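You operate a simulated robot arm through the tools that you are given. There is no shell and no other tool. Be economical: measure what you need, move in short steps, check, and stop when the job is done.

Carry out the task below with a simulated robot arm. There is one attempt and no reset: what you move stays moved.

TASK
Put things in order on the top of the dining table. At the end: the blue yeast box stands on top of the yellow lemon; the yellow month tag from the top of the dining table stands on top of the grey empty jar; the blue yoghurt tub stands where the yellow month tag stood; the red socks stands on top of the black heat diffuser; whatever was shut is shut again. Leave all else as you found it, and nothing knocked over.

It is judged by the outcome, as a careful person would: the job done as asked, and still so three seconds after it is handed in. It fails if anything else is knocked over, pushed out of place, dropped, spilled or broken.

THE ROBOT
A 6-joint arm with a two-finger parallel gripper, fixed in place. Base frame: the origin is at the foot of the arm, x ahead of it, y to its left, z up; the work surface is at about z = 0. Lengths are in mm, angles in degrees, forces in N, time in s.
With the tool pointing down near the work surface it reaches from about 120 to 500 mm from the base axis. Its first joint turns from -72.0 to 72.0 degrees. Payload 0.65 kg.
The tool frame sits at the grasp point between the pads (the TCP): z along the fingers, y along the line on which they close. The tips reach 25 mm beyond it. Largest opening 76 mm; finger width 18, thickness 10; the body of the gripper, 36 by 78 mm, starts 45 mm behind the TCP.
Orientation is told as [roll, pitch, yaw] about the base's x, y, z axes, in that order, counted from this pose: with the fingers straight down and closing along the base's y, the tool's x points along the base's -x, its y along +y and its z along -z.

THE INTERFACE
- The arm moves only by the tool nudge_tool. Its argument "motion" is a list of rows, each an object of numbers (a shift or turn left out is 0, a gripper value left out holds the last): "ax", "ay", "az": the turn, a rotation vector about the tool's x, y, z in degrees; "tx", "ty", "tz": the shift along the tool's x, y, z in mm; "gripper": the finger opening in mm, from 0 to 76. In form: [{"ax": .., "ay": .., "az": .., "tx": .., "ty": .., "tz": .., "gripper": ..}, ...]. A call has 1 to 12 rows; each row shifts and turns the commanded pose from where the row before left it, along the tool's axes as they then stand. Rows are played at 5 a second. More than 50 mm and 8.6 degrees between two rows, or a gripper value outside its range, and nothing of the call is played. A pose out of reach is approached as far as the arm can. The call stops where the force on the tool passes 40 N (or 10 N more than at its start, if that is more) or the arm is blocked; 0.2 s more then pass. Each finger travels about 108 mm/s and halts on what it meets, pressing with about 42 N; the grip force reading is that of the motor and also rises with nothing between the fingers. The clock runs only during rows and for 0.2 s after the last one: add rows that do not move to give the fingers time. It gives the time, the measured TCP pose, the force on the tool (base axes), the opening and the grip force at its end, in the units of the frame above (readings bear some noise), with the torque about the TCP (base axes, N m) and any sound that the robot's microphone picked up.
- Cameras (640 x 400 px; columns grow to the right, rows downward): "scene" is fixed at [69.4, 283.2, 408.4]; the picture's right is [-0.64, -0.77, 0.00], its down [-0.40, 0.33, -0.85] and it looks along [0.66, -0.55, -0.52] (base axes); focal length 214 px, centre (320, 200). "wrist" rides on the gripper at [58, 11, -81] in the tool frame; the picture's right is [-0.18, 0.98, 0.00], its down [-0.75, -0.14, -0.64] and it looks along [-0.63, -0.12, 0.77] (tool axes); focal length 243 px, centre (320, 200). There is no depth. A picture from a camera that has moved, and an enlarged one, comes with that camera's place and axes in the base frame and with its lens.
- capture(camera): a new picture of that camera. It takes no simulated time.
- enlarge(camera, box): a new picture of the part [left, top, right, bottom] of that camera's present view, enlarged. It takes no simulated time.
- sign_off(): hands the job in; it is judged then, once.

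Go step by step. Nothing tells you positions but the pictures and the camera data: compare them with the known pose of the tool, close in by small moves and look again before you grip or let go. The budget is 120 turns and 64 pictures, counting those below and the enlarged ones. Unless the task says otherwise, let go and move clear before handing in, and close with one line.

The tools are called after ">>>" as a command line: name --argument value ..., lists and objects as JSON in quotes. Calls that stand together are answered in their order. nudge_tool: Moves the arm, as the interface text tells. Its arguments: {"type":"object","properties":{"motion":{"type":"array"}},"required":["motion"]} The other tools are called the same way: capture (camera) takes a picture; enlarge (camera, box) takes an enlarged picture of a part of a camera's view; sign_off () hands the job in.

At the start:

```text
t: 0.0
position: [240.1, 56.8, 382.7]
tool_rot: [0.2, 0.0, 0.0]
force: [-0.4, 0.1, 0.4]
wrist_torque: [-0.01, -0.01, -0.01]
width: 75.8
grasp_force: 0.0
```

scene: 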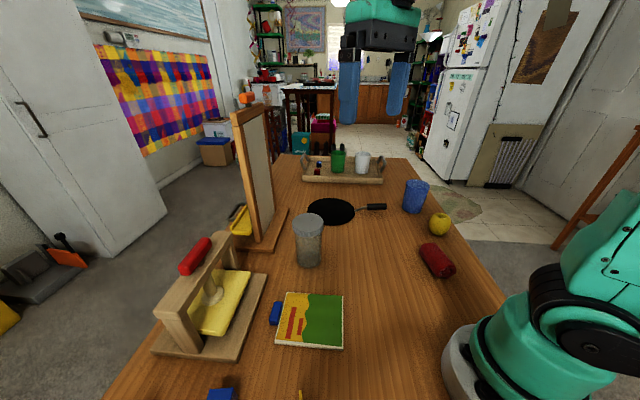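
wrist: 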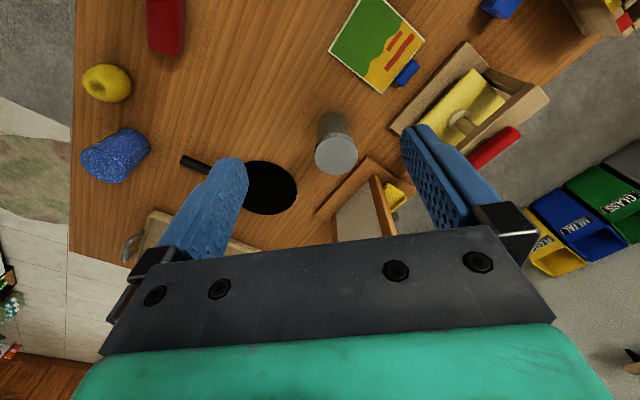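

I see the table with a grey jar, black diffuser, lemon, red socks, blue tub (speckled), a book, a press-like holder with a yellow thing, and an upright board. I'll enlarge the views to identify everything.

>>> enlarge --camera "scene" --box '[140, 180, 360, 400]'

>>> enlarge --camera "scene" --box '[280, 130, 480, 290]'

>>> enlarge --camera "wrist" --box '[310, 0, 640, 250]'

```text
1.82 times, centred on (250, 290) of scene
camera zoom: at [69.4, 283.2, 408.4], right [-0.64, -0.77, 0.0], down [-0.4, 0.33, -0.85], along [0.66, -0.55, -0.52], focal length 390 px, centre (447, 36)
```

zoom: 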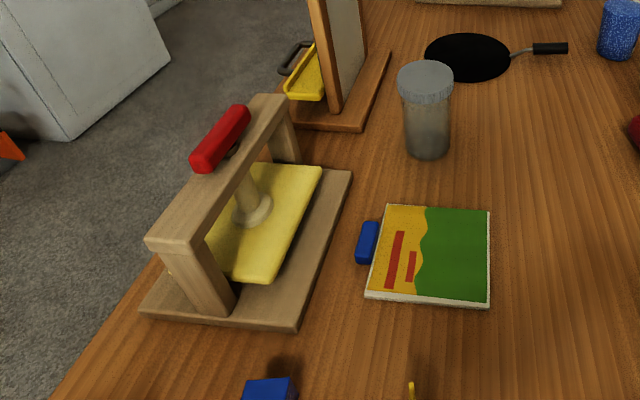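

```text
2.50 times, centred on (380, 210) of scene
camera zoom: at [69.4, 283.2, 408.4], right [-0.64, -0.77, 0.0], down [-0.4, 0.33, -0.85], along [0.66, -0.55, -0.52], focal length 536 px, centre (170, 175)
```

zoom: 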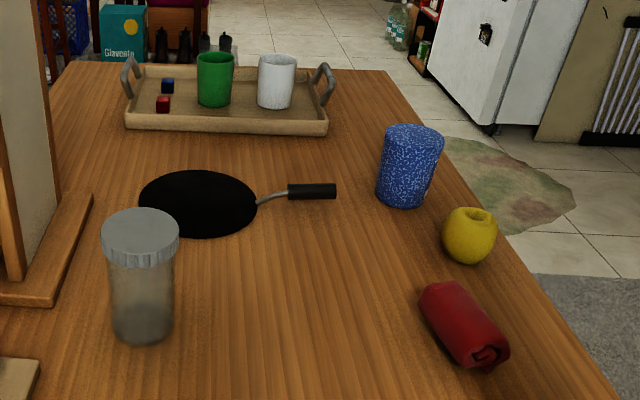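

```text
1.60 times, centred on (475, 125) of wrist
camera zoom: at [182.4, 68.0, 462.7], right [0.18, 0.98, 0.0], down [0.75, -0.14, 0.64], along [0.63, -0.12, -0.77], focal length 388 px, centre (72, 320)
```

zoom: 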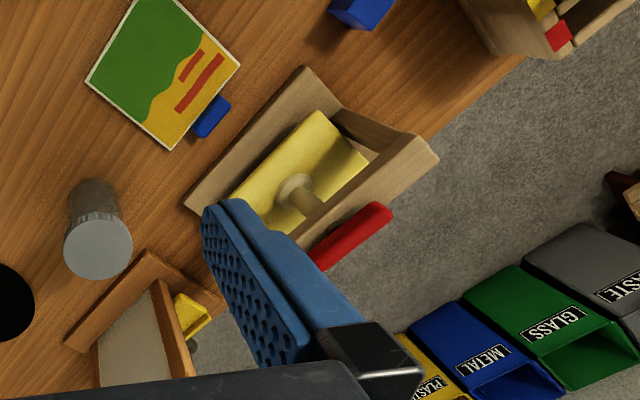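

The blue box near the left edge and something yellow close to it lie out of view, so I'll shift the tool back and left to look there.

>>> nudge_tool --motion '[{"tx": 30, "ty": 25}, {"tx": 30, "ty": 25}, {"tx": 20, "ty": 25}, {"tx": 10, "ty": 25}]'

>>> capture --camera "wrist"

>>> capture --camera "scene"

```text
t: 1.0
position: [151.5, 158.7, 382.3]
tool_rot: [0.0, -0.1, 0.1]
force: [0.3, 0.0, 0.5]
wrist_torque: [0.02, 0.01, -0.02]
width: 76.1
grasp_force: 0.1
```

```text
58 pictures are left
camera wrist: at [93.8, 170.0, 463.1], right [0.18, 0.98, 0.0], down [0.75, -0.14, 0.64], along [0.63, -0.12, -0.77], focal length 243 px, centre (320, 200)
```

wrist: 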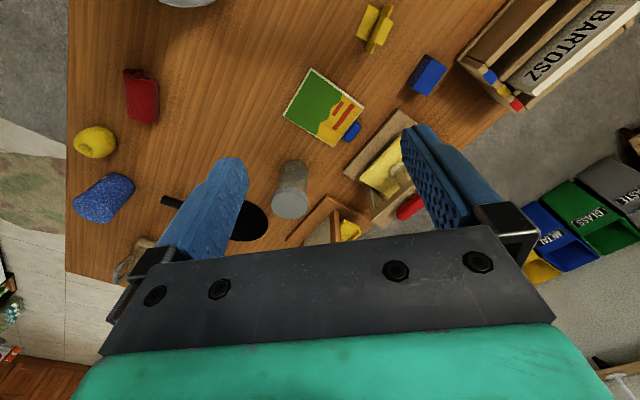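

```text
57 pictures are left
```

scene: 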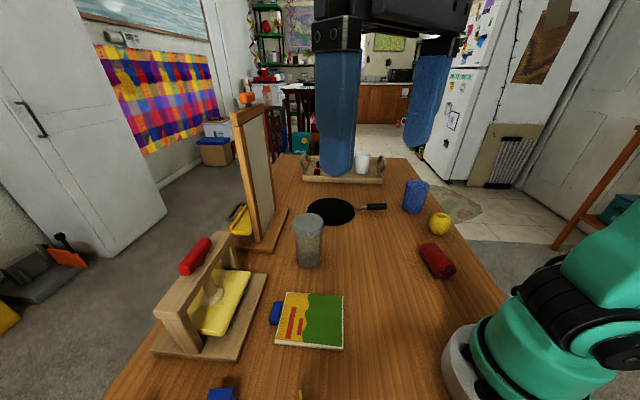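

>>> enlarge --camera "wrist" --box '[330, 0, 450, 75]'

>>> enlarge --camera "wrist" --box '[270, 50, 460, 170]'

>>> enlarge --camera "wrist" --box '[450, 0, 640, 120]'

```text
5.33 times, centred on (390, 38) of wrist
camera zoom: at [93.8, 170.0, 463.1], right [0.18, 0.98, 0.0], down [0.75, -0.14, 0.64], along [0.63, -0.12, -0.77], focal length 1294 px, centre (-53, 1067)
```

zoom: 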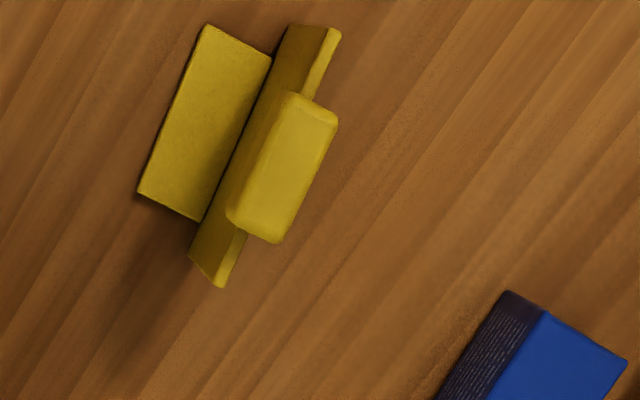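

```text
3.33 times, centred on (365, 110) of wrist
camera zoom: at [93.8, 170.0, 463.1], right [0.18, 0.98, 0.0], down [0.75, -0.14, 0.64], along [0.63, -0.12, -0.77], focal length 809 px, centre (170, 500)
```

zoom: 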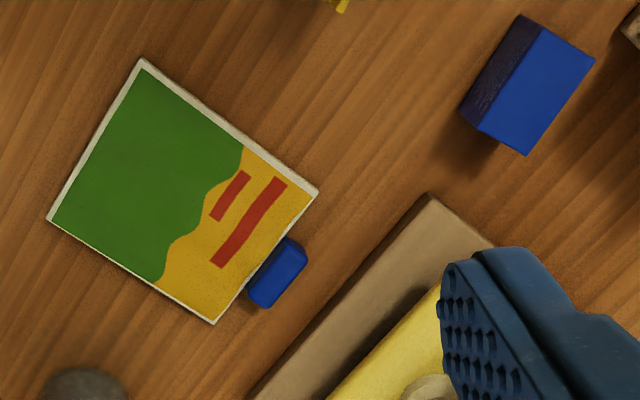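

```text
3.33 times, centred on (545, 60) of wrist
camera zoom: at [93.8, 170.0, 463.1], right [0.18, 0.98, 0.0], down [0.75, -0.14, 0.64], along [0.63, -0.12, -0.77], focal length 809 px, centre (-430, 667)
```

zoom: 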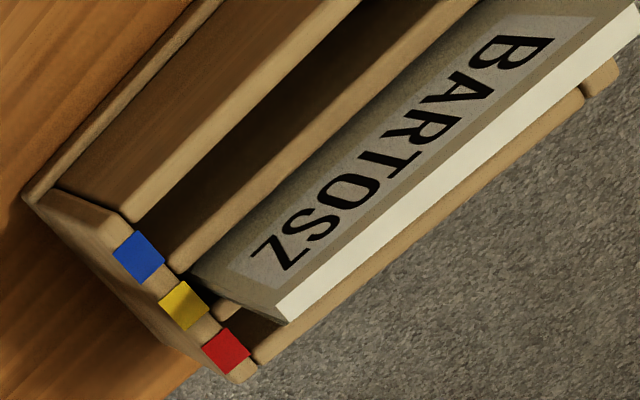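

The blue box and a yellow tag-like item are near x≈200–245. I'll check the yellow item behind the standing board too, and the speckled blue object.

>>> enlarge --camera "scene" --box '[210, 90, 310, 260]'

>>> enlarge --camera "scene" --box '[180, 370, 330, 400]'

>>> enlarge --camera "wrist" --box '[60, 60, 280, 260]'

```text
2.35 times, centred on (260, 175) of scene
camera zoom: at [69.4, 283.2, 408.4], right [-0.64, -0.77, 0.0], down [-0.4, 0.33, -0.85], along [0.66, -0.55, -0.52], focal length 505 px, centre (461, 259)
```

zoom: 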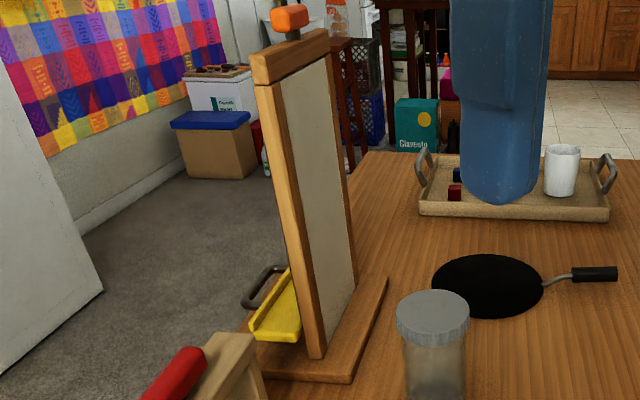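

```text
4.27 times, centred on (255, 385) of scene
camera zoom: at [69.4, 283.2, 408.4], right [-0.64, -0.77, 0.0], down [-0.4, 0.33, -0.85], along [0.66, -0.55, -0.52], focal length 915 px, centre (597, -589)
```

zoom: 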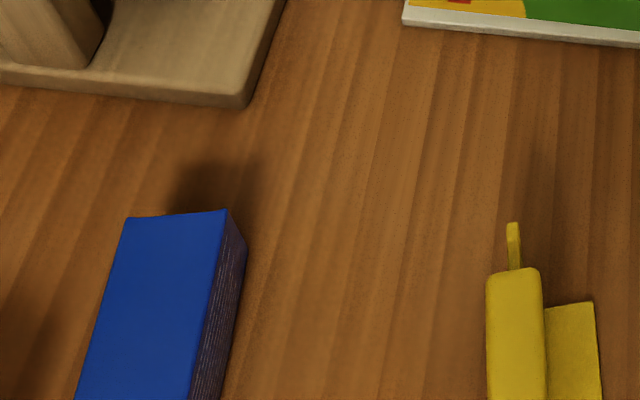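

```text
2.00 times, centred on (170, 160) of wrist
camera zoom: at [93.8, 170.0, 463.1], right [0.18, 0.98, 0.0], down [0.75, -0.14, 0.64], along [0.63, -0.12, -0.77], focal length 485 px, centre (620, 280)
```

zoom: 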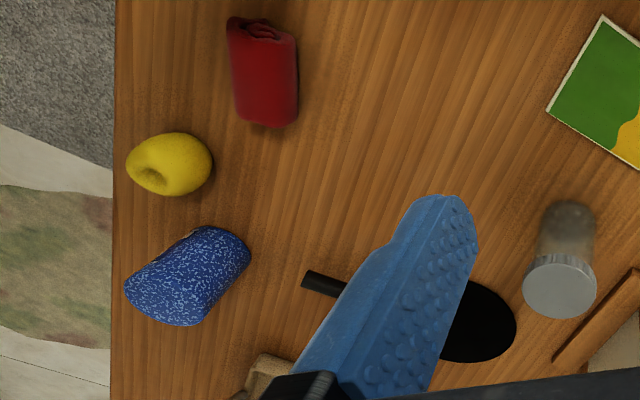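

All items look visible: tag near [145,245], blue box near [245,318], jar [376,61], lemon [219,-284], socks [170,-170], tub [330,-337], diffuser [505,-134]. I'll go over the tag for a close look.

>>> nudge_tool --motion '[{"ty": 30, "tz": 30}, {"ty": 30, "tz": 40}, {"ty": 22, "tz": 40}, {"tx": 6, "tz": 40}, {"tz": 30}]'

>>> capture --camera "wrist"

```text
t: 2.2
position: [146.5, 240.0, 202.6]
tool_rot: [0.0, 0.0, 0.0]
force: [0.4, 0.4, 0.3]
wrist_torque: [0.0, -0.01, -0.02]
width: 76.2
grasp_force: 0.0
```

```text
50 pictures are left
camera wrist: at [88.8, 251.8, 283.1], right [0.18, 0.98, 0.0], down [0.75, -0.14, 0.64], along [0.63, -0.12, -0.77], focal length 243 px, centre (320, 200)
```

wrist: 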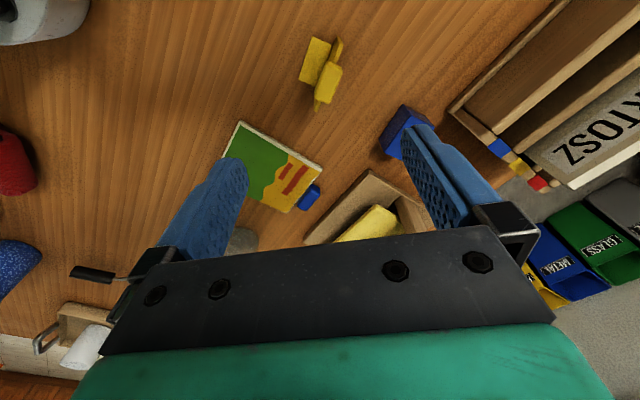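

>>> enlarge --camera "wrist" --box '[270, 20, 370, 120]'

>>> enlarge --camera "wrist" --box '[360, 90, 440, 180]'

```text
4.00 times, centred on (320, 70) of wrist
camera zoom: at [88.8, 251.8, 283.1], right [0.18, 0.98, 0.0], down [0.75, -0.14, 0.64], along [0.63, -0.12, -0.77], focal length 970 px, centre (320, 720)
```

zoom: 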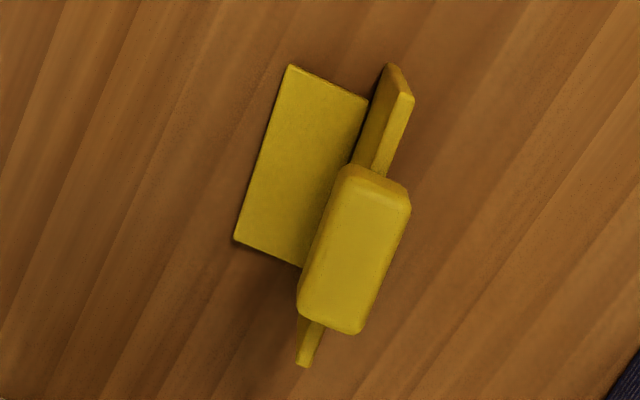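

```text
4.44 times, centred on (400, 135) of wrist
camera zoom: at [88.8, 251.8, 283.1], right [0.18, 0.98, 0.0], down [0.75, -0.14, 0.64], along [0.63, -0.12, -0.77], focal length 1078 px, centre (-36, 489)
```

zoom: 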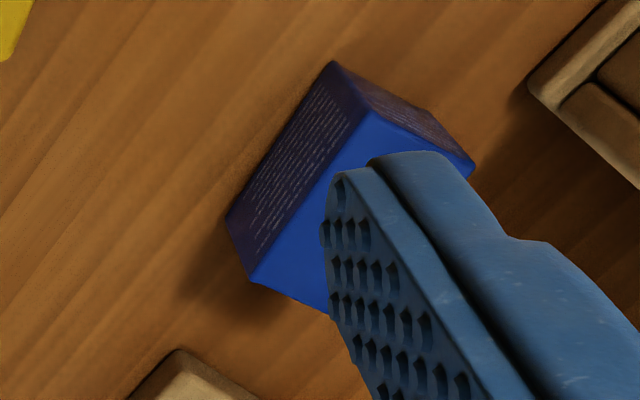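

The tag is an L-shaped stand with a grip block on top, centred at about [146.6, 248.3, 51.5], its long axis about −32° from x. I'll turn the tool 32° and descend partway over it, then check.

>>> nudge_tool --motion '[{"ty": 8.3, "az": 8}, {"az": 8}, {"az": 8}, {"az": 8}, {"tz": 45}, {"tz": 42}]'

>>> capture --camera "wrist"

>>> capture --camera "scene"

```text
t: 3.6
position: [142.5, 248.3, 112.4]
tool_rot: [0.0, -0.1, -32.0]
force: [0.2, 0.4, -0.4]
wrist_torque: [0.01, 0.02, 0.0]
width: 76.0
grasp_force: 0.1
```

```text
47 pictures are left
camera wrist: at [99.5, 289.1, 193.7], right [0.68, 0.74, 0.0], down [0.56, -0.52, 0.64], along [0.47, -0.43, -0.77], focal length 243 px, centre (320, 200)
```

wrist: 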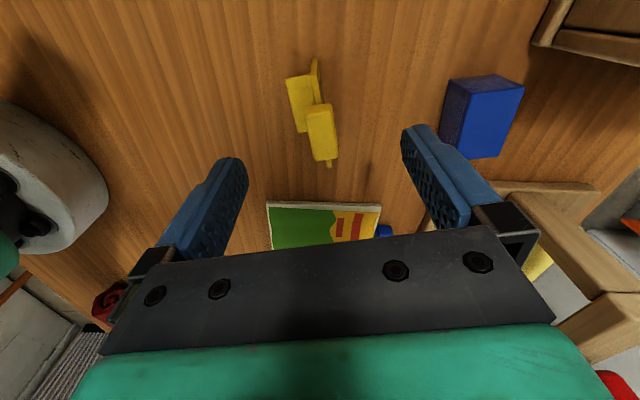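

```text
46 pictures are left
```

scene: 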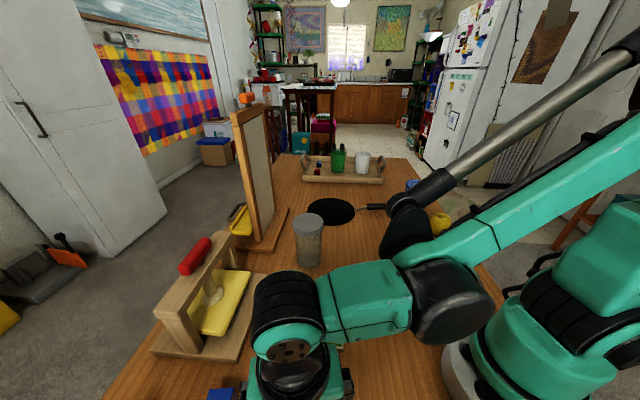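

The block sits where computed; I'll centre on it and descend to grip.

>>> nudge_tool --motion '[{"tx": -4.2, "ty": 1.3, "tz": 20}, {"tz": 20}, {"tz": 10}, {"tz": 6}]'

>>> enlarge --camera "wrist" --box '[200, 40, 460, 240]'

```text
t: 4.6
position: [148.5, 247.7, 60.0]
tool_rot: [0.1, 0.0, -32.0]
force: [-0.1, -0.5, -0.5]
wrist_torque: [0.0, 0.03, 0.0]
width: 76.0
grasp_force: 0.1
```

```text
2.00 times, centred on (330, 140) of wrist
camera zoom: at [105.2, 287.4, 140.1], right [0.68, 0.74, 0.0], down [0.56, -0.52, 0.64], along [0.47, -0.43, -0.77], focal length 485 px, centre (300, 320)
```

zoom: 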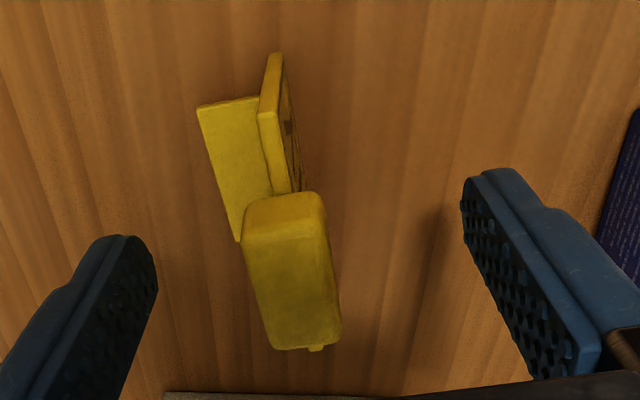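

The block is centred between the fingers. Closing.

>>> nudge_tool --motion '[{"tz": 4, "tx": 1}, {"gripper": 40}, {"gripper": 10}, {}, {}, {}]'

```text
t: 6.0
position: [146.7, 246.4, 55.6]
tool_rot: [0.0, 0.0, -32.0]
force: [0.7, -0.2, -0.7]
wrist_torque: [0.0, 0.01, 0.01]
width: 14.7
grasp_force: 34.8
```

The tag is held. I'll lift straight up and carry it toward the jar at a safe height, stopping short to look.

>>> nudge_tool --motion '[{"tz": -15}, {"tz": -40}, {"tz": -45}, {"tz": -45}, {"tz": -45}, {"tx": -41.4, "ty": -8.7}, {"tx": -41.4, "ty": -8.7}, {"tx": -41.4, "ty": -8.7}, {"tx": -41.4, "ty": -8.7}, {"tx": -41.4, "ty": -8.7}, {"tx": -20, "ty": -4}, {}]'

>>> capture --camera "wrist"

>>> capture --camera "scene"

```text
t: 8.6
position: [317.2, 86.6, 250.3]
tool_rot: [0.0, 0.0, -31.9]
force: [0.2, -0.4, -0.7]
wrist_torque: [-0.03, -0.02, -0.01]
width: 15.1
grasp_force: 34.3
```

```text
44 pictures are left
camera wrist: at [273.6, 127.8, 329.7], right [0.68, 0.74, 0.0], down [0.56, -0.52, 0.64], along [0.47, -0.43, -0.77], focal length 243 px, centre (320, 200)
```

wrist: 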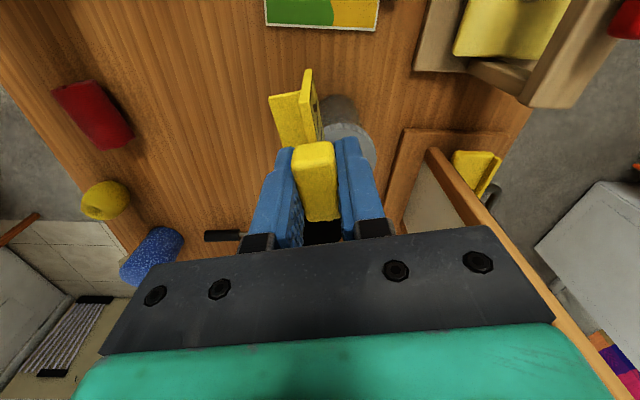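

```text
43 pictures are left
```

scene: 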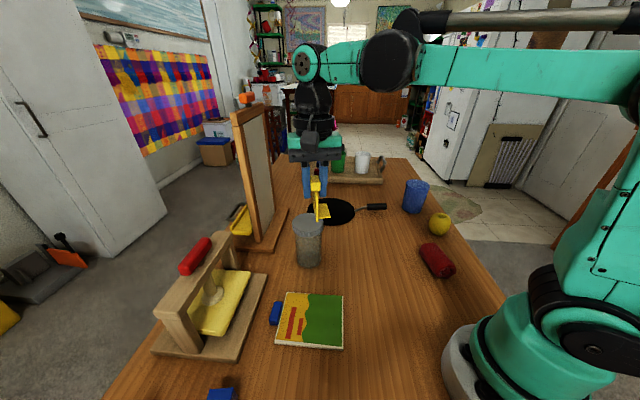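

The jar's lid is at about [380, 57, 114]. I'll bring the tag over it, base about 20 mm above the lid, and look.

>>> nudge_tool --motion '[{"tx": -34.5, "ty": 7.4}, {"tx": -34.5, "ty": 7.3}, {"tz": 30}, {"tz": 25}, {}]'

>>> enlarge --camera "wrist" --box '[200, 40, 460, 240]'

>>> enlarge --camera "scene" --box '[260, 170, 380, 280]'

```text
t: 9.8
position: [383.4, 63.6, 189.9]
tool_rot: [0.0, 0.1, -32.0]
force: [0.0, -0.2, -0.7]
wrist_torque: [0.0, 0.03, 0.01]
width: 14.8
grasp_force: 33.9
```

```text
2.00 times, centred on (330, 140) of wrist
camera zoom: at [339.3, 104.3, 270.6], right [0.68, 0.74, 0.0], down [0.56, -0.52, 0.64], along [0.47, -0.43, -0.77], focal length 485 px, centre (300, 320)
```

zoom: 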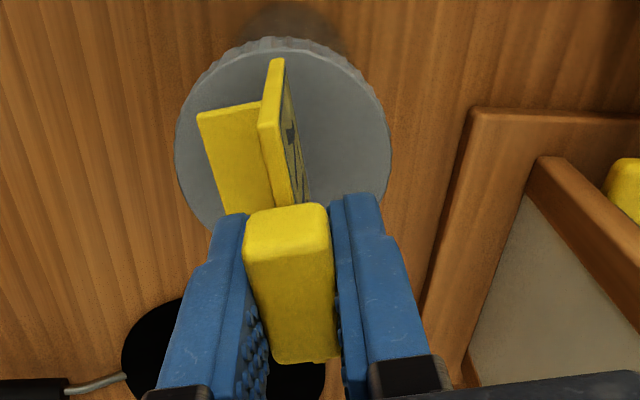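

```text
3.64 times, centred on (320, 225) of scene
camera zoom: at [69.4, 283.2, 408.4], right [-0.64, -0.77, 0.0], down [-0.4, 0.33, -0.85], along [0.66, -0.55, -0.52], focal length 780 px, centre (320, 109)
```

zoom: 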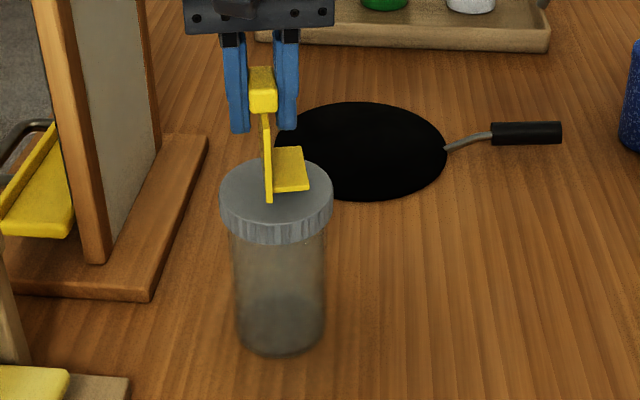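

The tag's footprint is well inside the lid. Lowering gently until contact.

>>> nudge_tool --motion '[{"tz": 6}, {"tz": 5}, {"tz": 2}, {}]'

>>> enlarge --camera "scene" --box '[270, 180, 350, 260]'

```text
t: 10.8
position: [381.6, 63.0, 177.1]
tool_rot: [0.0, -0.1, -32.1]
force: [0.1, 0.3, 0.2]
wrist_torque: [0.02, 0.01, 0.0]
width: 14.7
grasp_force: 34.5
```

```text
5.00 times, centred on (310, 220) of scene
camera zoom: at [69.4, 283.2, 408.4], right [-0.64, -0.77, 0.0], down [-0.4, 0.33, -0.85], along [0.66, -0.55, -0.52], focal length 1072 px, centre (370, 100)
```

zoom: 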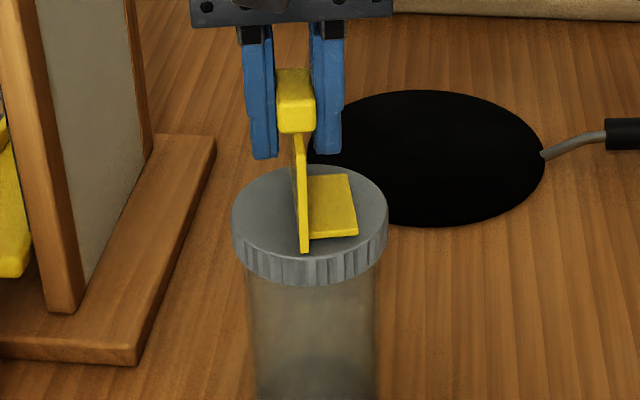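

>>> nudge_tool --motion '[{"tz": 1.5}, {"tz": 1.5}, {}]'

```text
t: 11.6
position: [381.5, 61.5, 174.0]
tool_rot: [0.1, -0.1, -32.1]
force: [0.3, 1.9, 24.9]
wrist_torque: [0.03, 0.06, -0.01]
width: 15.0
grasp_force: 33.9
```

Contact made; I'll ease off the pressure and then release, opening only a bit and rising.

>>> nudge_tool --motion '[{"tz": -1}, {}]'

```text
t: 12.2
position: [381.2, 61.6, 174.1]
tool_rot: [0.0, 0.1, -32.0]
force: [-0.1, 0.8, 0.5]
wrist_torque: [-0.01, -0.05, 0.0]
width: 14.8
grasp_force: 33.8
```

>>> nudge_tool --motion '[{"tz": 0.3, "gripper": 22}, {"gripper": 36}, {}, {"tz": -25}, {"tz": -40}, {"tz": -40}]'

>>> capture --camera "scene"

>>> enlarge --camera "scene" --box '[270, 160, 370, 280]'

```text
t: 13.6
position: [380.9, 60.7, 281.0]
tool_rot: [0.0, 0.0, -32.0]
force: [-0.1, -0.5, 0.3]
wrist_torque: [-0.01, 0.0, -0.01]
width: 35.9
grasp_force: 0.1
```

```text
39 pictures are left
```

scene: 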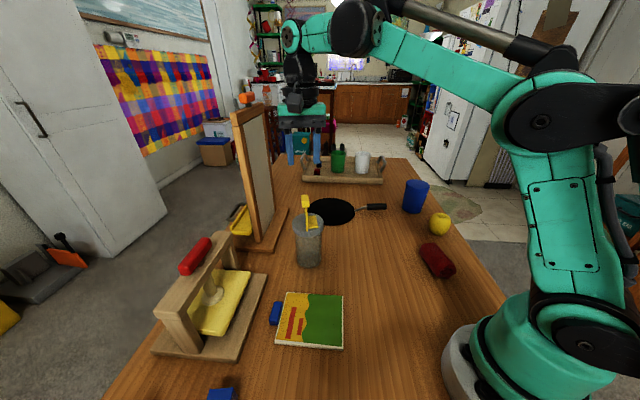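

```text
3.33 times, centred on (320, 220) of scene
camera zoom: at [69.4, 283.2, 408.4], right [-0.64, -0.77, 0.0], down [-0.4, 0.33, -0.85], along [0.66, -0.55, -0.52], focal length 715 px, centre (320, 133)
```

zoom: 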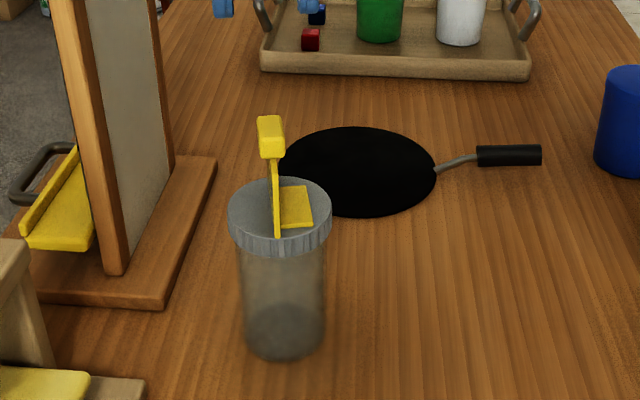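

The tag stands on the jar. Next I go toward the blue tub (it looks plain blue now), and look at it from nearer.

>>> nudge_tool --motion '[{"tx": -14, "ty": -41.5, "gripper": 76}, {"tx": -14, "ty": -41.5}, {"tx": -14, "ty": -41.5}, {"tx": -14, "ty": -41.5}, {"tx": -14, "ty": -41.5}, {"tx": -14, "ty": -41.5}, {"tx": -14, "ty": -41.5}, {"tx": -14, "ty": -41.5}, {}]'

>>> capture --camera "wrist"

>>> enlarge --camera "scene" --box '[380, 160, 480, 290]'

```text
t: 15.6
position: [297.1, -279.1, 275.6]
tool_rot: [-0.1, -0.1, -31.9]
force: [-0.2, 0.4, 0.1]
wrist_torque: [-0.01, -0.03, 0.0]
width: 76.2
grasp_force: 0.0
```

```text
37 pictures are left
camera wrist: at [254.8, -238.7, 357.1], right [0.68, 0.74, 0.0], down [0.56, -0.52, 0.64], along [0.47, -0.43, -0.77], focal length 243 px, centre (320, 200)
```

wrist: 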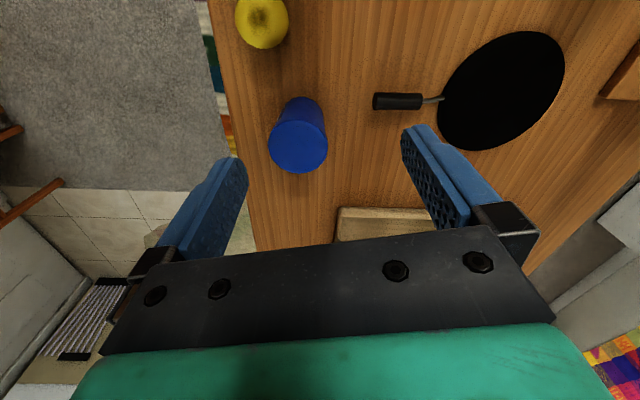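

```text
3.08 times, centred on (430, 225) of scene
camera zoom: at [69.4, 283.2, 408.4], right [-0.64, -0.77, 0.0], down [-0.4, 0.33, -0.85], along [0.66, -0.55, -0.52], focal length 660 px, centre (-18, 123)
```

zoom: 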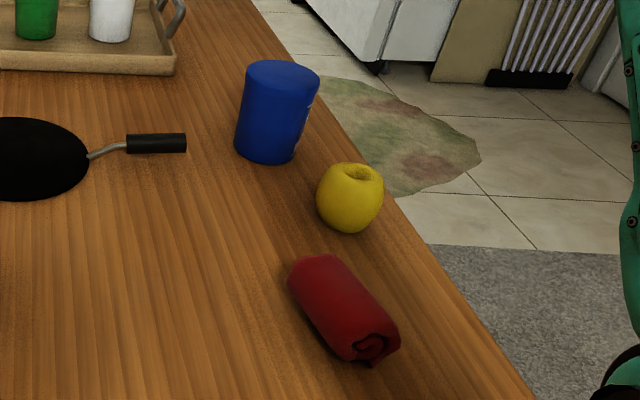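

>>> enlarge --camera "wrist" --box '[220, 60, 380, 200]'

```text
2.86 times, centred on (300, 130) of wrist
camera zoom: at [254.8, -238.7, 357.1], right [0.68, 0.74, 0.0], down [0.56, -0.52, 0.64], along [0.47, -0.43, -0.77], focal length 693 px, centre (377, 400)
```

zoom: 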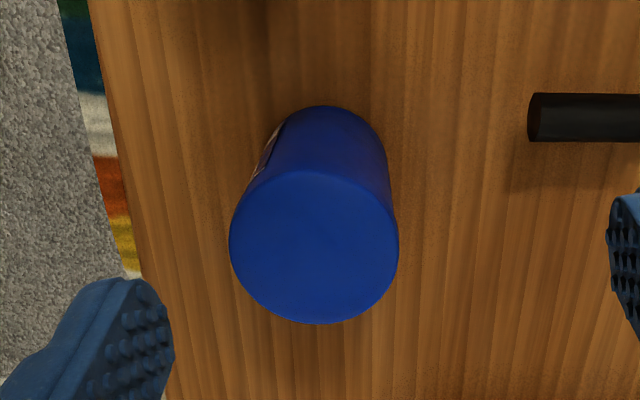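

The tub is at about [336.5, −348.7], ~95 high, ~70 mm wide at the top: a tight fit, so I'll move above it and align.

>>> nudge_tool --motion '[{"tx": -35.2, "ty": -19}, {"tx": -35.1, "ty": -19.1}, {"tz": 45}, {"tz": 40}, {"tz": 35}, {}]'

>>> capture --camera "wrist"

```text
t: 17.0
position: [304.8, -310.3, 134.2]
tool_rot: [0.1, -0.1, -32.1]
force: [0.4, -0.9, -0.3]
wrist_torque: [0.01, -0.01, 0.01]
width: 75.7
grasp_force: 0.0
out of reach, approached as far as the arm can: row 1, 2
```

```text
34 pictures are left
camera wrist: at [261.7, -269.7, 216.0], right [0.68, 0.74, 0.0], down [0.56, -0.52, 0.64], along [0.47, -0.43, -0.77], focal length 243 px, centre (320, 200)
```

wrist: 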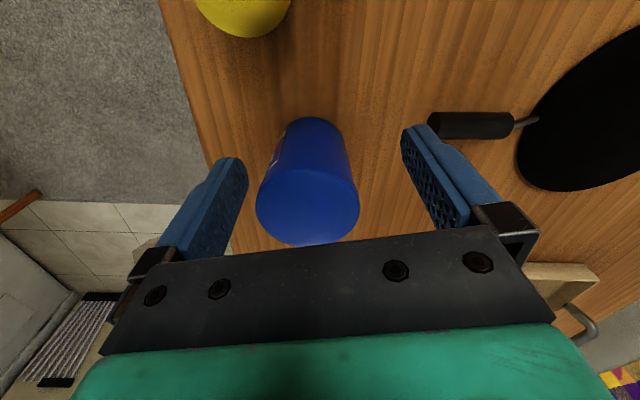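

I'll try reaching outward at this lower height, with the tips still above the tub.

>>> nudge_tool --motion '[{"tx": -15, "ty": -5.2}, {"tx": -15, "ty": -5.2}, {"tx": -14.6, "ty": -5}, {}]'

>>> enlarge --camera "wrist" --box '[160, 80, 480, 280]'

```text
t: 18.0
position: [337.1, -346.0, 135.9]
tool_rot: [-0.1, 0.0, -32.0]
force: [-0.3, 0.6, -0.1]
wrist_torque: [-0.03, -0.03, 0.03]
width: 76.1
grasp_force: 0.0
```

```text
2.00 times, centred on (320, 180) of wrist
camera zoom: at [293.9, -306.7, 217.3], right [0.68, 0.74, 0.0], down [0.56, -0.52, 0.64], along [0.47, -0.43, -0.77], focal length 485 px, centre (320, 240)
```

zoom: 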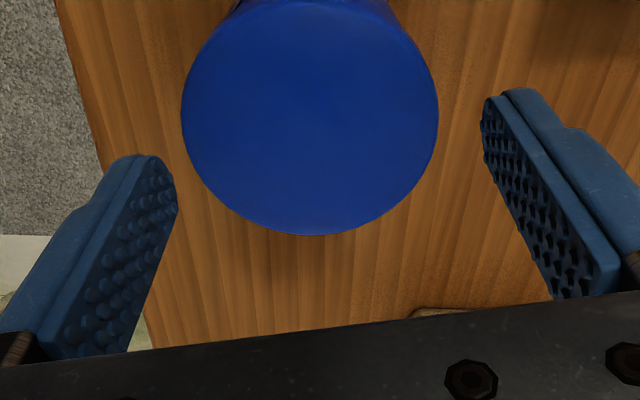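

Reachable. The tub is ~2.5 mm off-centre; I'll correct and lower until the tips are just above its rim, then verify.

>>> nudge_tool --motion '[{"ty": -2.5, "tx": 1}, {"tz": 9}, {}]'

>>> enlarge --camera "wrist" --box '[160, 80, 480, 280]'

```text
t: 18.8
position: [334.0, -348.6, 125.6]
tool_rot: [0.0, 0.0, -32.1]
force: [-0.4, -0.2, 0.3]
wrist_torque: [-0.01, 0.03, 0.0]
width: 76.1
grasp_force: 0.2
```

```text
2.00 times, centred on (320, 180) of wrist
camera zoom: at [291.8, -307.1, 206.3], right [0.68, 0.74, 0.0], down [0.56, -0.52, 0.64], along [0.47, -0.43, -0.77], focal length 485 px, centre (320, 240)
```

zoom: 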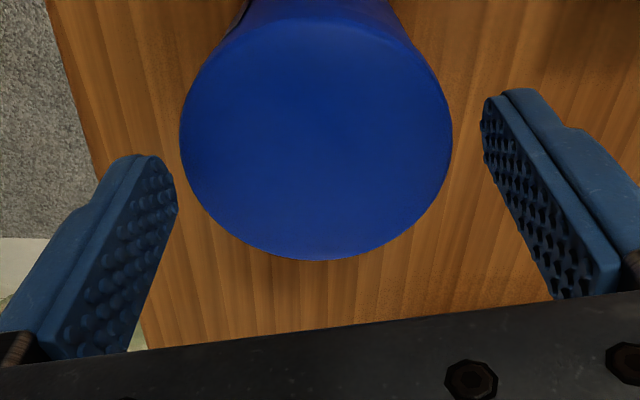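

Centred. Descending around the tub.

>>> nudge_tool --motion '[{"tz": 12, "ty": -0.6}, {"tz": 12}, {"tz": 12}, {"tz": 12}, {"tz": 12}, {"tz": 5}, {}]'

```text
t: 19.2
position: [335.2, -347.8, 121.2]
tool_rot: [-0.5, -0.1, -31.9]
force: [-0.3, -0.4, 16.7]
wrist_torque: [-0.57, 0.28, -0.03]
width: 75.7
grasp_force: 0.0
stopped in row 1: the force on the tool passed its limit at 66 N (the readings are from after the stop); the commanded pose is now the measured one
```

The −y finger touched the rim. I'll raise, shift a little further toward −y and check the gaps.

>>> nudge_tool --motion '[{"tz": -5}, {"ty": -2.4}, {}]'

>>> enlarge --camera "wrist" --box '[200, 80, 440, 240]'

```text
t: 20.0
position: [330.7, -350.5, 126.1]
tool_rot: [-0.3, -0.1, -32.0]
force: [-0.7, 0.5, 0.3]
wrist_torque: [0.01, 0.02, -0.03]
width: 76.0
grasp_force: 0.1
```

```text
2.50 times, centred on (320, 160) of wrist
camera zoom: at [288.9, -309.4, 207.3], right [0.68, 0.74, -0.01], down [0.56, -0.51, 0.65], along [0.47, -0.44, -0.76], focal length 606 px, centre (320, 300)
```

zoom: 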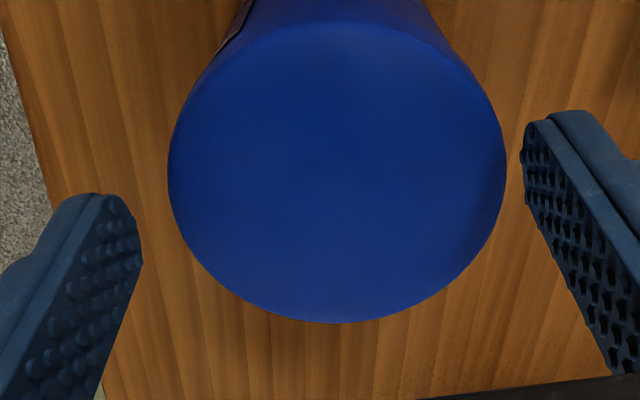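

Accounting for where the finger tips actually appear, the tub is nearly centred (≈ +0.8 mm). Correcting and descending in smaller steps.

>>> nudge_tool --motion '[{"ty": 0.7}, {"tz": 4}, {"tz": 4}, {"tz": 4}, {"tz": 4}, {}]'

```text
t: 21.4
position: [333.1, -350.4, 109.1]
tool_rot: [-0.4, -0.1, -32.0]
force: [0.2, -0.5, 0.0]
wrist_torque: [0.02, 0.0, 0.02]
width: 75.9
grasp_force: 0.1
```

Past the rim with no contact. Continuing down to grip height.

>>> nudge_tool --motion '[{"tz": 8}, {"tz": 8}, {"tz": 8}, {"tz": 8}, {"tz": 8}, {"tz": 8}, {"tz": 3}, {}]'

```text
t: 23.2
position: [333.5, -351.0, 58.9]
tool_rot: [-0.3, -0.1, -32.0]
force: [-0.6, -0.1, -0.4]
wrist_torque: [0.01, 0.04, 0.02]
width: 76.0
grasp_force: 0.0
```

>>> nudge_tool --motion '[{"gripper": 66}, {"gripper": 60}, {"gripper": 50}, {}, {}]'

```text
t: 24.4
position: [334.2, -351.6, 58.5]
tool_rot: [-0.4, -0.1, -32.0]
force: [1.1, 0.6, 0.3]
wrist_torque: [-0.01, 0.01, -0.02]
width: 70.7
grasp_force: 41.5
```

The tub is gripped (70.7 mm). Lifting, then carrying it along a clear arc toward the former tag spot.

>>> nudge_tool --motion '[{"tz": -10}, {"tz": -20}, {"tz": -20}, {"tz": -20}, {"tx": 34, "ty": 28.35}, {"tx": 34, "ty": 28.35, "tz": -8}, {"tx": 34, "ty": 28.35, "tz": -8}, {"tx": 34, "ty": 28.35, "tz": -8}, {"tx": 34, "ty": 28.35, "tz": -8}, {"tx": 34, "ty": 28.35, "tz": -8}, {"tx": 34, "ty": 28.35}]'

>>> capture --camera "scene"

```text
t: 26.8
position: [237.0, -53.6, 171.0]
tool_rot: [-0.4, -0.1, -32.0]
force: [-0.4, 0.8, -1.8]
wrist_torque: [0.0, 0.06, 0.05]
width: 70.8
grasp_force: 42.3
```

```text
30 pictures are left
```

scene: 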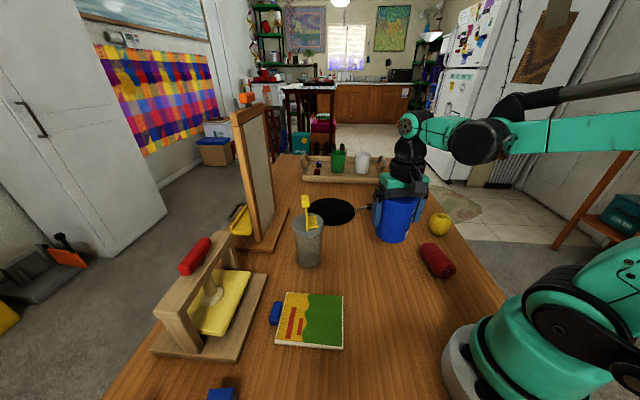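

>>> nudge_tool --motion '[{"tx": 33.66, "ty": 28}, {"tx": 33.66, "ty": 28}, {"tx": 33.66, "ty": 28}, {"tx": 33.66, "ty": 28}, {"tx": 33.66, "ty": 28}, {"tx": 33.66, "ty": 28}, {"tx": 33.66, "ty": 28}, {}, {"tz": 30}, {"tz": 30}, {}]'

>>> capture --camera "wrist"

```text
t: 29.2
position: [140.2, 234.8, 104.1]
tool_rot: [-0.4, -0.2, -31.9]
force: [0.3, -0.1, -1.9]
wrist_torque: [-0.03, 0.03, 0.01]
width: 70.7
grasp_force: 42.0
```

```text
29 pictures are left
camera wrist: at [96.9, 276.7, 184.4], right [0.68, 0.74, -0.01], down [0.56, -0.51, 0.65], along [0.47, -0.44, -0.76], focal length 243 px, centre (320, 200)
```

wrist: 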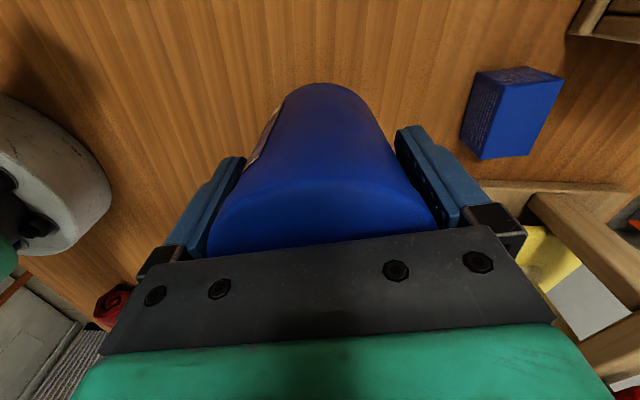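

Clear below. Lowering the tub to the table.

>>> nudge_tool --motion '[{"tz": 15, "ty": 2.6}, {"tz": 15}, {"tz": 10}, {"tz": 3}, {}]'

```text
t: 30.4
position: [141.1, 236.0, 61.8]
tool_rot: [-0.4, -0.1, -31.9]
force: [0.8, -0.8, -2.1]
wrist_torque: [0.02, 0.05, -0.01]
width: 70.6
grasp_force: 41.6
```

>>> nudge_tool --motion '[{"tz": 1.5}, {"tz": 1.2}, {}]'

```text
t: 31.2
position: [141.4, 237.5, 59.7]
tool_rot: [-0.5, -0.1, -32.0]
force: [-0.4, -0.6, -1.9]
wrist_torque: [0.02, 0.01, 0.0]
width: 70.3
grasp_force: 42.3
```

>>> nudge_tool --motion '[{"tz": 0.8}, {"tz": 0.8}, {}]'

```text
t: 32.0
position: [142.3, 237.1, 58.8]
tool_rot: [-0.4, 0.0, -32.0]
force: [-10.2, -0.3, 26.9]
wrist_torque: [0.19, -0.22, 0.08]
width: 70.3
grasp_force: 42.0
```

Touchdown. Easing off, opening, and rising straight up.

>>> nudge_tool --motion '[{"tz": -0.5}, {"gripper": 76}, {}, {}, {"tz": -15}, {"tz": -20}, {"tz": -30}, {"tz": -40}]'

>>> capture --camera "wrist"

```text
t: 33.8
position: [141.7, 236.4, 163.2]
tool_rot: [-0.4, 0.0, -32.1]
force: [-0.2, 0.1, -0.3]
wrist_torque: [0.01, 0.02, -0.01]
width: 75.9
grasp_force: 0.1
```

```text
28 pictures are left
camera wrist: at [97.8, 277.6, 244.4], right [0.68, 0.74, -0.01], down [0.56, -0.51, 0.65], along [0.47, -0.44, -0.76], focal length 243 px, centre (320, 200)
```

wrist: 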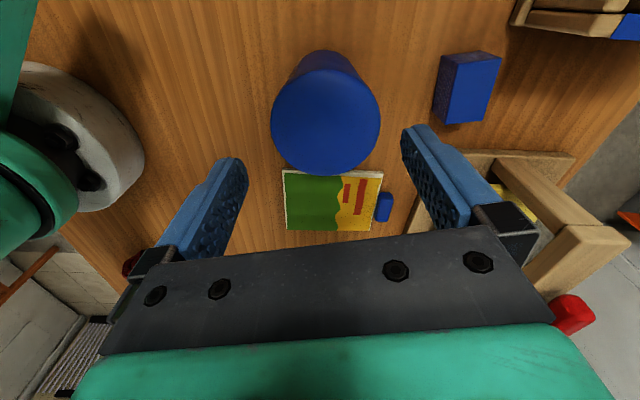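

The tub stands in the tag's old place. Now I measure the blue box.

>>> enlarge --camera "wrist" --box '[420, 40, 520, 140]'

```text
4.00 times, centred on (470, 90) of wrist
camera zoom: at [97.8, 277.6, 244.4], right [0.68, 0.74, -0.01], down [0.56, -0.51, 0.65], along [0.47, -0.44, -0.76], focal length 970 px, centre (-280, 640)
```

zoom: 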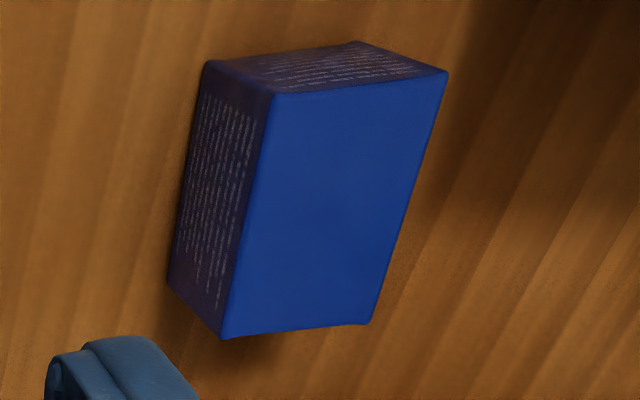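

The box is ~48×31×34 mm, centred at [228, 326], sides at about −35.5°. Moving above it.

>>> nudge_tool --motion '[{"tx": -8.6, "ty": 40.6}, {"tx": -8.6, "ty": 40.6}, {"tx": -8.5, "ty": 40.5}, {"az": 3.5}, {"tz": 40}, {"tz": 30}, {}]'

>>> enlarge --camera "wrist" --box '[200, 40, 460, 240]'

```text
t: 35.4
position: [226.8, 328.0, 93.7]
tool_rot: [-0.2, -0.1, -35.6]
force: [0.3, 0.9, 0.6]
wrist_torque: [0.03, -0.03, -0.03]
width: 76.0
grasp_force: 0.1
```

```text
2.00 times, centred on (330, 140) of wrist
camera zoom: at [185.3, 372.4, 175.1], right [0.72, 0.69, -0.01], down [0.53, -0.55, 0.65], along [0.44, -0.47, -0.76], focal length 485 px, centre (300, 320)
```

zoom: 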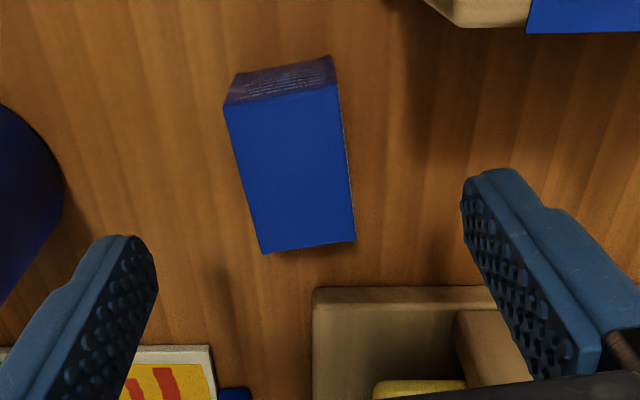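

Aligned well. Descending and gripping the box.

>>> nudge_tool --motion '[{"tz": 20}, {"tz": 20}, {"tz": 14}, {}, {"gripper": 45}, {"gripper": 25}, {}, {}]'

```text
t: 37.2
position: [227.4, 327.9, 39.2]
tool_rot: [-0.2, -0.1, -35.5]
force: [-0.2, -0.1, -0.3]
wrist_torque: [-0.02, 0.03, 0.03]
width: 33.2
grasp_force: 42.3
```

Box held. Lifting and carrying it across to near the lemon.

>>> nudge_tool --motion '[{"tz": -15}, {"tz": -40}, {"tz": -45}, {"tz": -45}, {"tz": -40}]'

>>> nudge_tool --motion '[{"tx": -26.5, "ty": -38.2}, {"tx": -26.5, "ty": -38.2}, {"tx": -26.5, "ty": -38.2}, {"tx": -26.5, "ty": -38.2}, {"tx": -26.5, "ty": -38.2}, {"tx": -26.5, "ty": -38.2}, {"tx": -26.5, "ty": -38.2}, {"tx": -26.5, "ty": -38.2}, {"tx": -26.5, "ty": -38.2}, {"tx": -26.5, "ty": -38.2}, {"tx": -26.5, "ty": -38.2}, {}]'

>>> capture --camera "wrist"

>>> capture --camera "scene"

```text
t: 38.4
position: [228.0, 328.8, 227.2]
tool_rot: [-0.3, -0.1, -35.5]
force: [0.2, 0.1, -0.7]
wrist_torque: [0.03, -0.01, 0.01]
width: 33.3
grasp_force: 41.8
```

```text
t: 41.0
position: [221.3, -189.5, 228.7]
tool_rot: [-0.3, -0.1, -35.4]
force: [0.0, 0.8, -1.2]
wrist_torque: [-0.03, -0.01, 0.02]
width: 33.2
grasp_force: 42.6
```

```text
25 pictures are left
camera wrist: at [180.4, -145.7, 309.5], right [0.72, 0.69, -0.01], down [0.53, -0.55, 0.65], along [0.44, -0.47, -0.76], focal length 243 px, centre (320, 200)
```

wrist: 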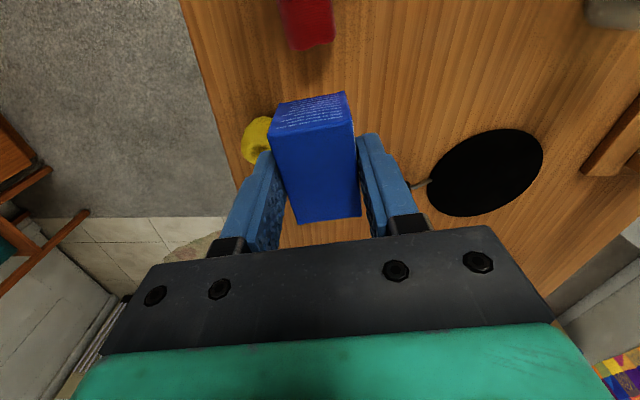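

```text
24 pictures are left
```

scene: 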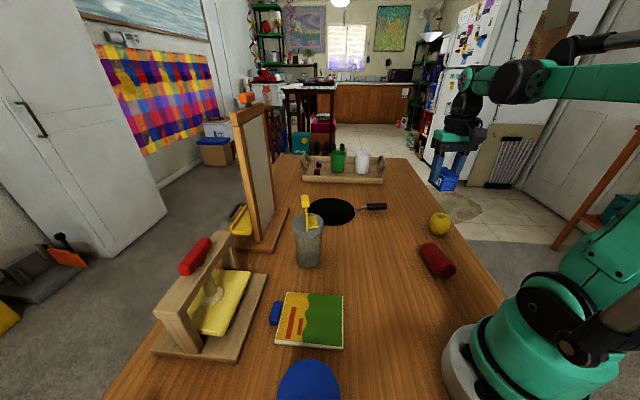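

The lemon is partly hidden behind the held box; I'll shift sideways for a clear look.

>>> nudge_tool --motion '[{"ty": 35, "tx": -20}, {"ty": 30, "tx": -20}, {}]'

>>> enlarge --camera "wrist" --box '[140, 40, 300, 160]'

>>> enlarge --camera "scene" --box '[400, 190, 480, 290]'

```text
t: 41.8
position: [289.0, -157.2, 226.0]
tool_rot: [-0.3, 0.0, -35.5]
force: [0.1, 0.0, 0.2]
wrist_torque: [0.02, -0.01, -0.02]
width: 33.0
grasp_force: 41.6
```

```text
3.33 times, centred on (220, 100) of wrist
camera zoom: at [249.7, -113.6, 306.6], right [0.72, 0.69, -0.01], down [0.53, -0.55, 0.65], along [0.44, -0.47, -0.76], focal length 809 px, centre (653, 533)
```

zoom: 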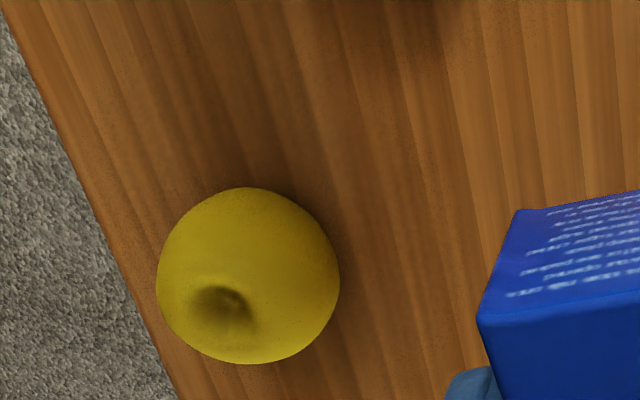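

```text
4.00 times, centred on (440, 240) of scene
camera zoom: at [69.4, 283.2, 408.4], right [-0.64, -0.77, 0.0], down [-0.4, 0.33, -0.85], along [0.66, -0.55, -0.52], focal length 858 px, centre (-160, 40)
```

zoom: 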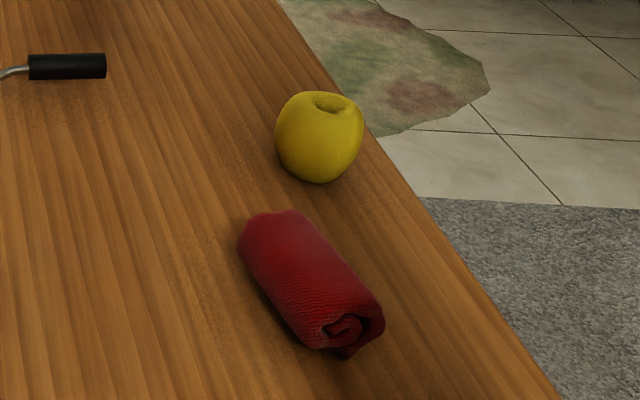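

The lemon is round (~60 mm) with a dimple on top at about [226, −297]. I'll bring the box above it.

>>> nudge_tool --motion '[{"tx": -7.1, "ty": -37.6}, {"tx": -7.1, "ty": -37.6}, {"tx": -7.1, "ty": -37.6}, {"tx": -7.1, "ty": -37.6}, {"tz": 40}, {"tz": 40}, {"tz": 24}, {}]'

>>> enlarge --camera "scene" --box '[390, 160, 490, 260]'

>>> enlarge --camera "wrist" --box '[200, 40, 440, 240]'

```text
t: 43.6
position: [227.0, -295.3, 123.6]
tool_rot: [-0.3, -0.1, -35.4]
force: [-0.8, 0.4, -0.4]
wrist_torque: [-0.02, 0.01, -0.01]
width: 33.5
grasp_force: 42.1
```

```text
4.00 times, centred on (440, 210) of scene
camera zoom: at [69.4, 283.2, 408.4], right [-0.64, -0.77, 0.0], down [-0.4, 0.33, -0.85], along [0.66, -0.55, -0.52], focal length 858 px, centre (-160, 160)
```

zoom: 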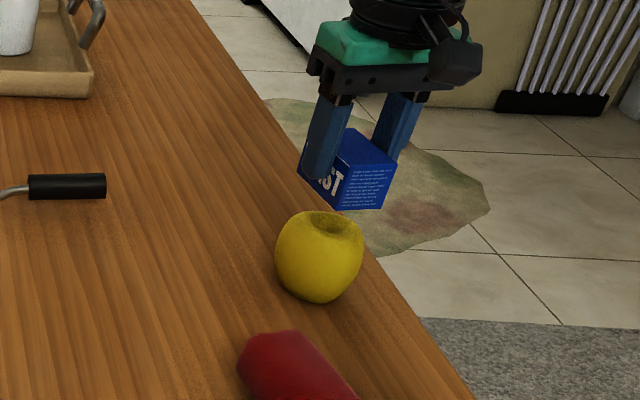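

```text
2.00 times, centred on (320, 140) of wrist
camera zoom: at [187.2, -250.7, 204.8], right [0.72, 0.69, -0.01], down [0.53, -0.55, 0.65], along [0.44, -0.47, -0.76], focal length 485 px, centre (320, 320)
```

zoom: 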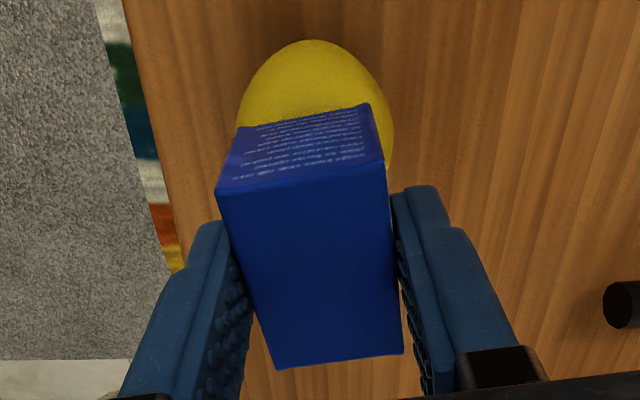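

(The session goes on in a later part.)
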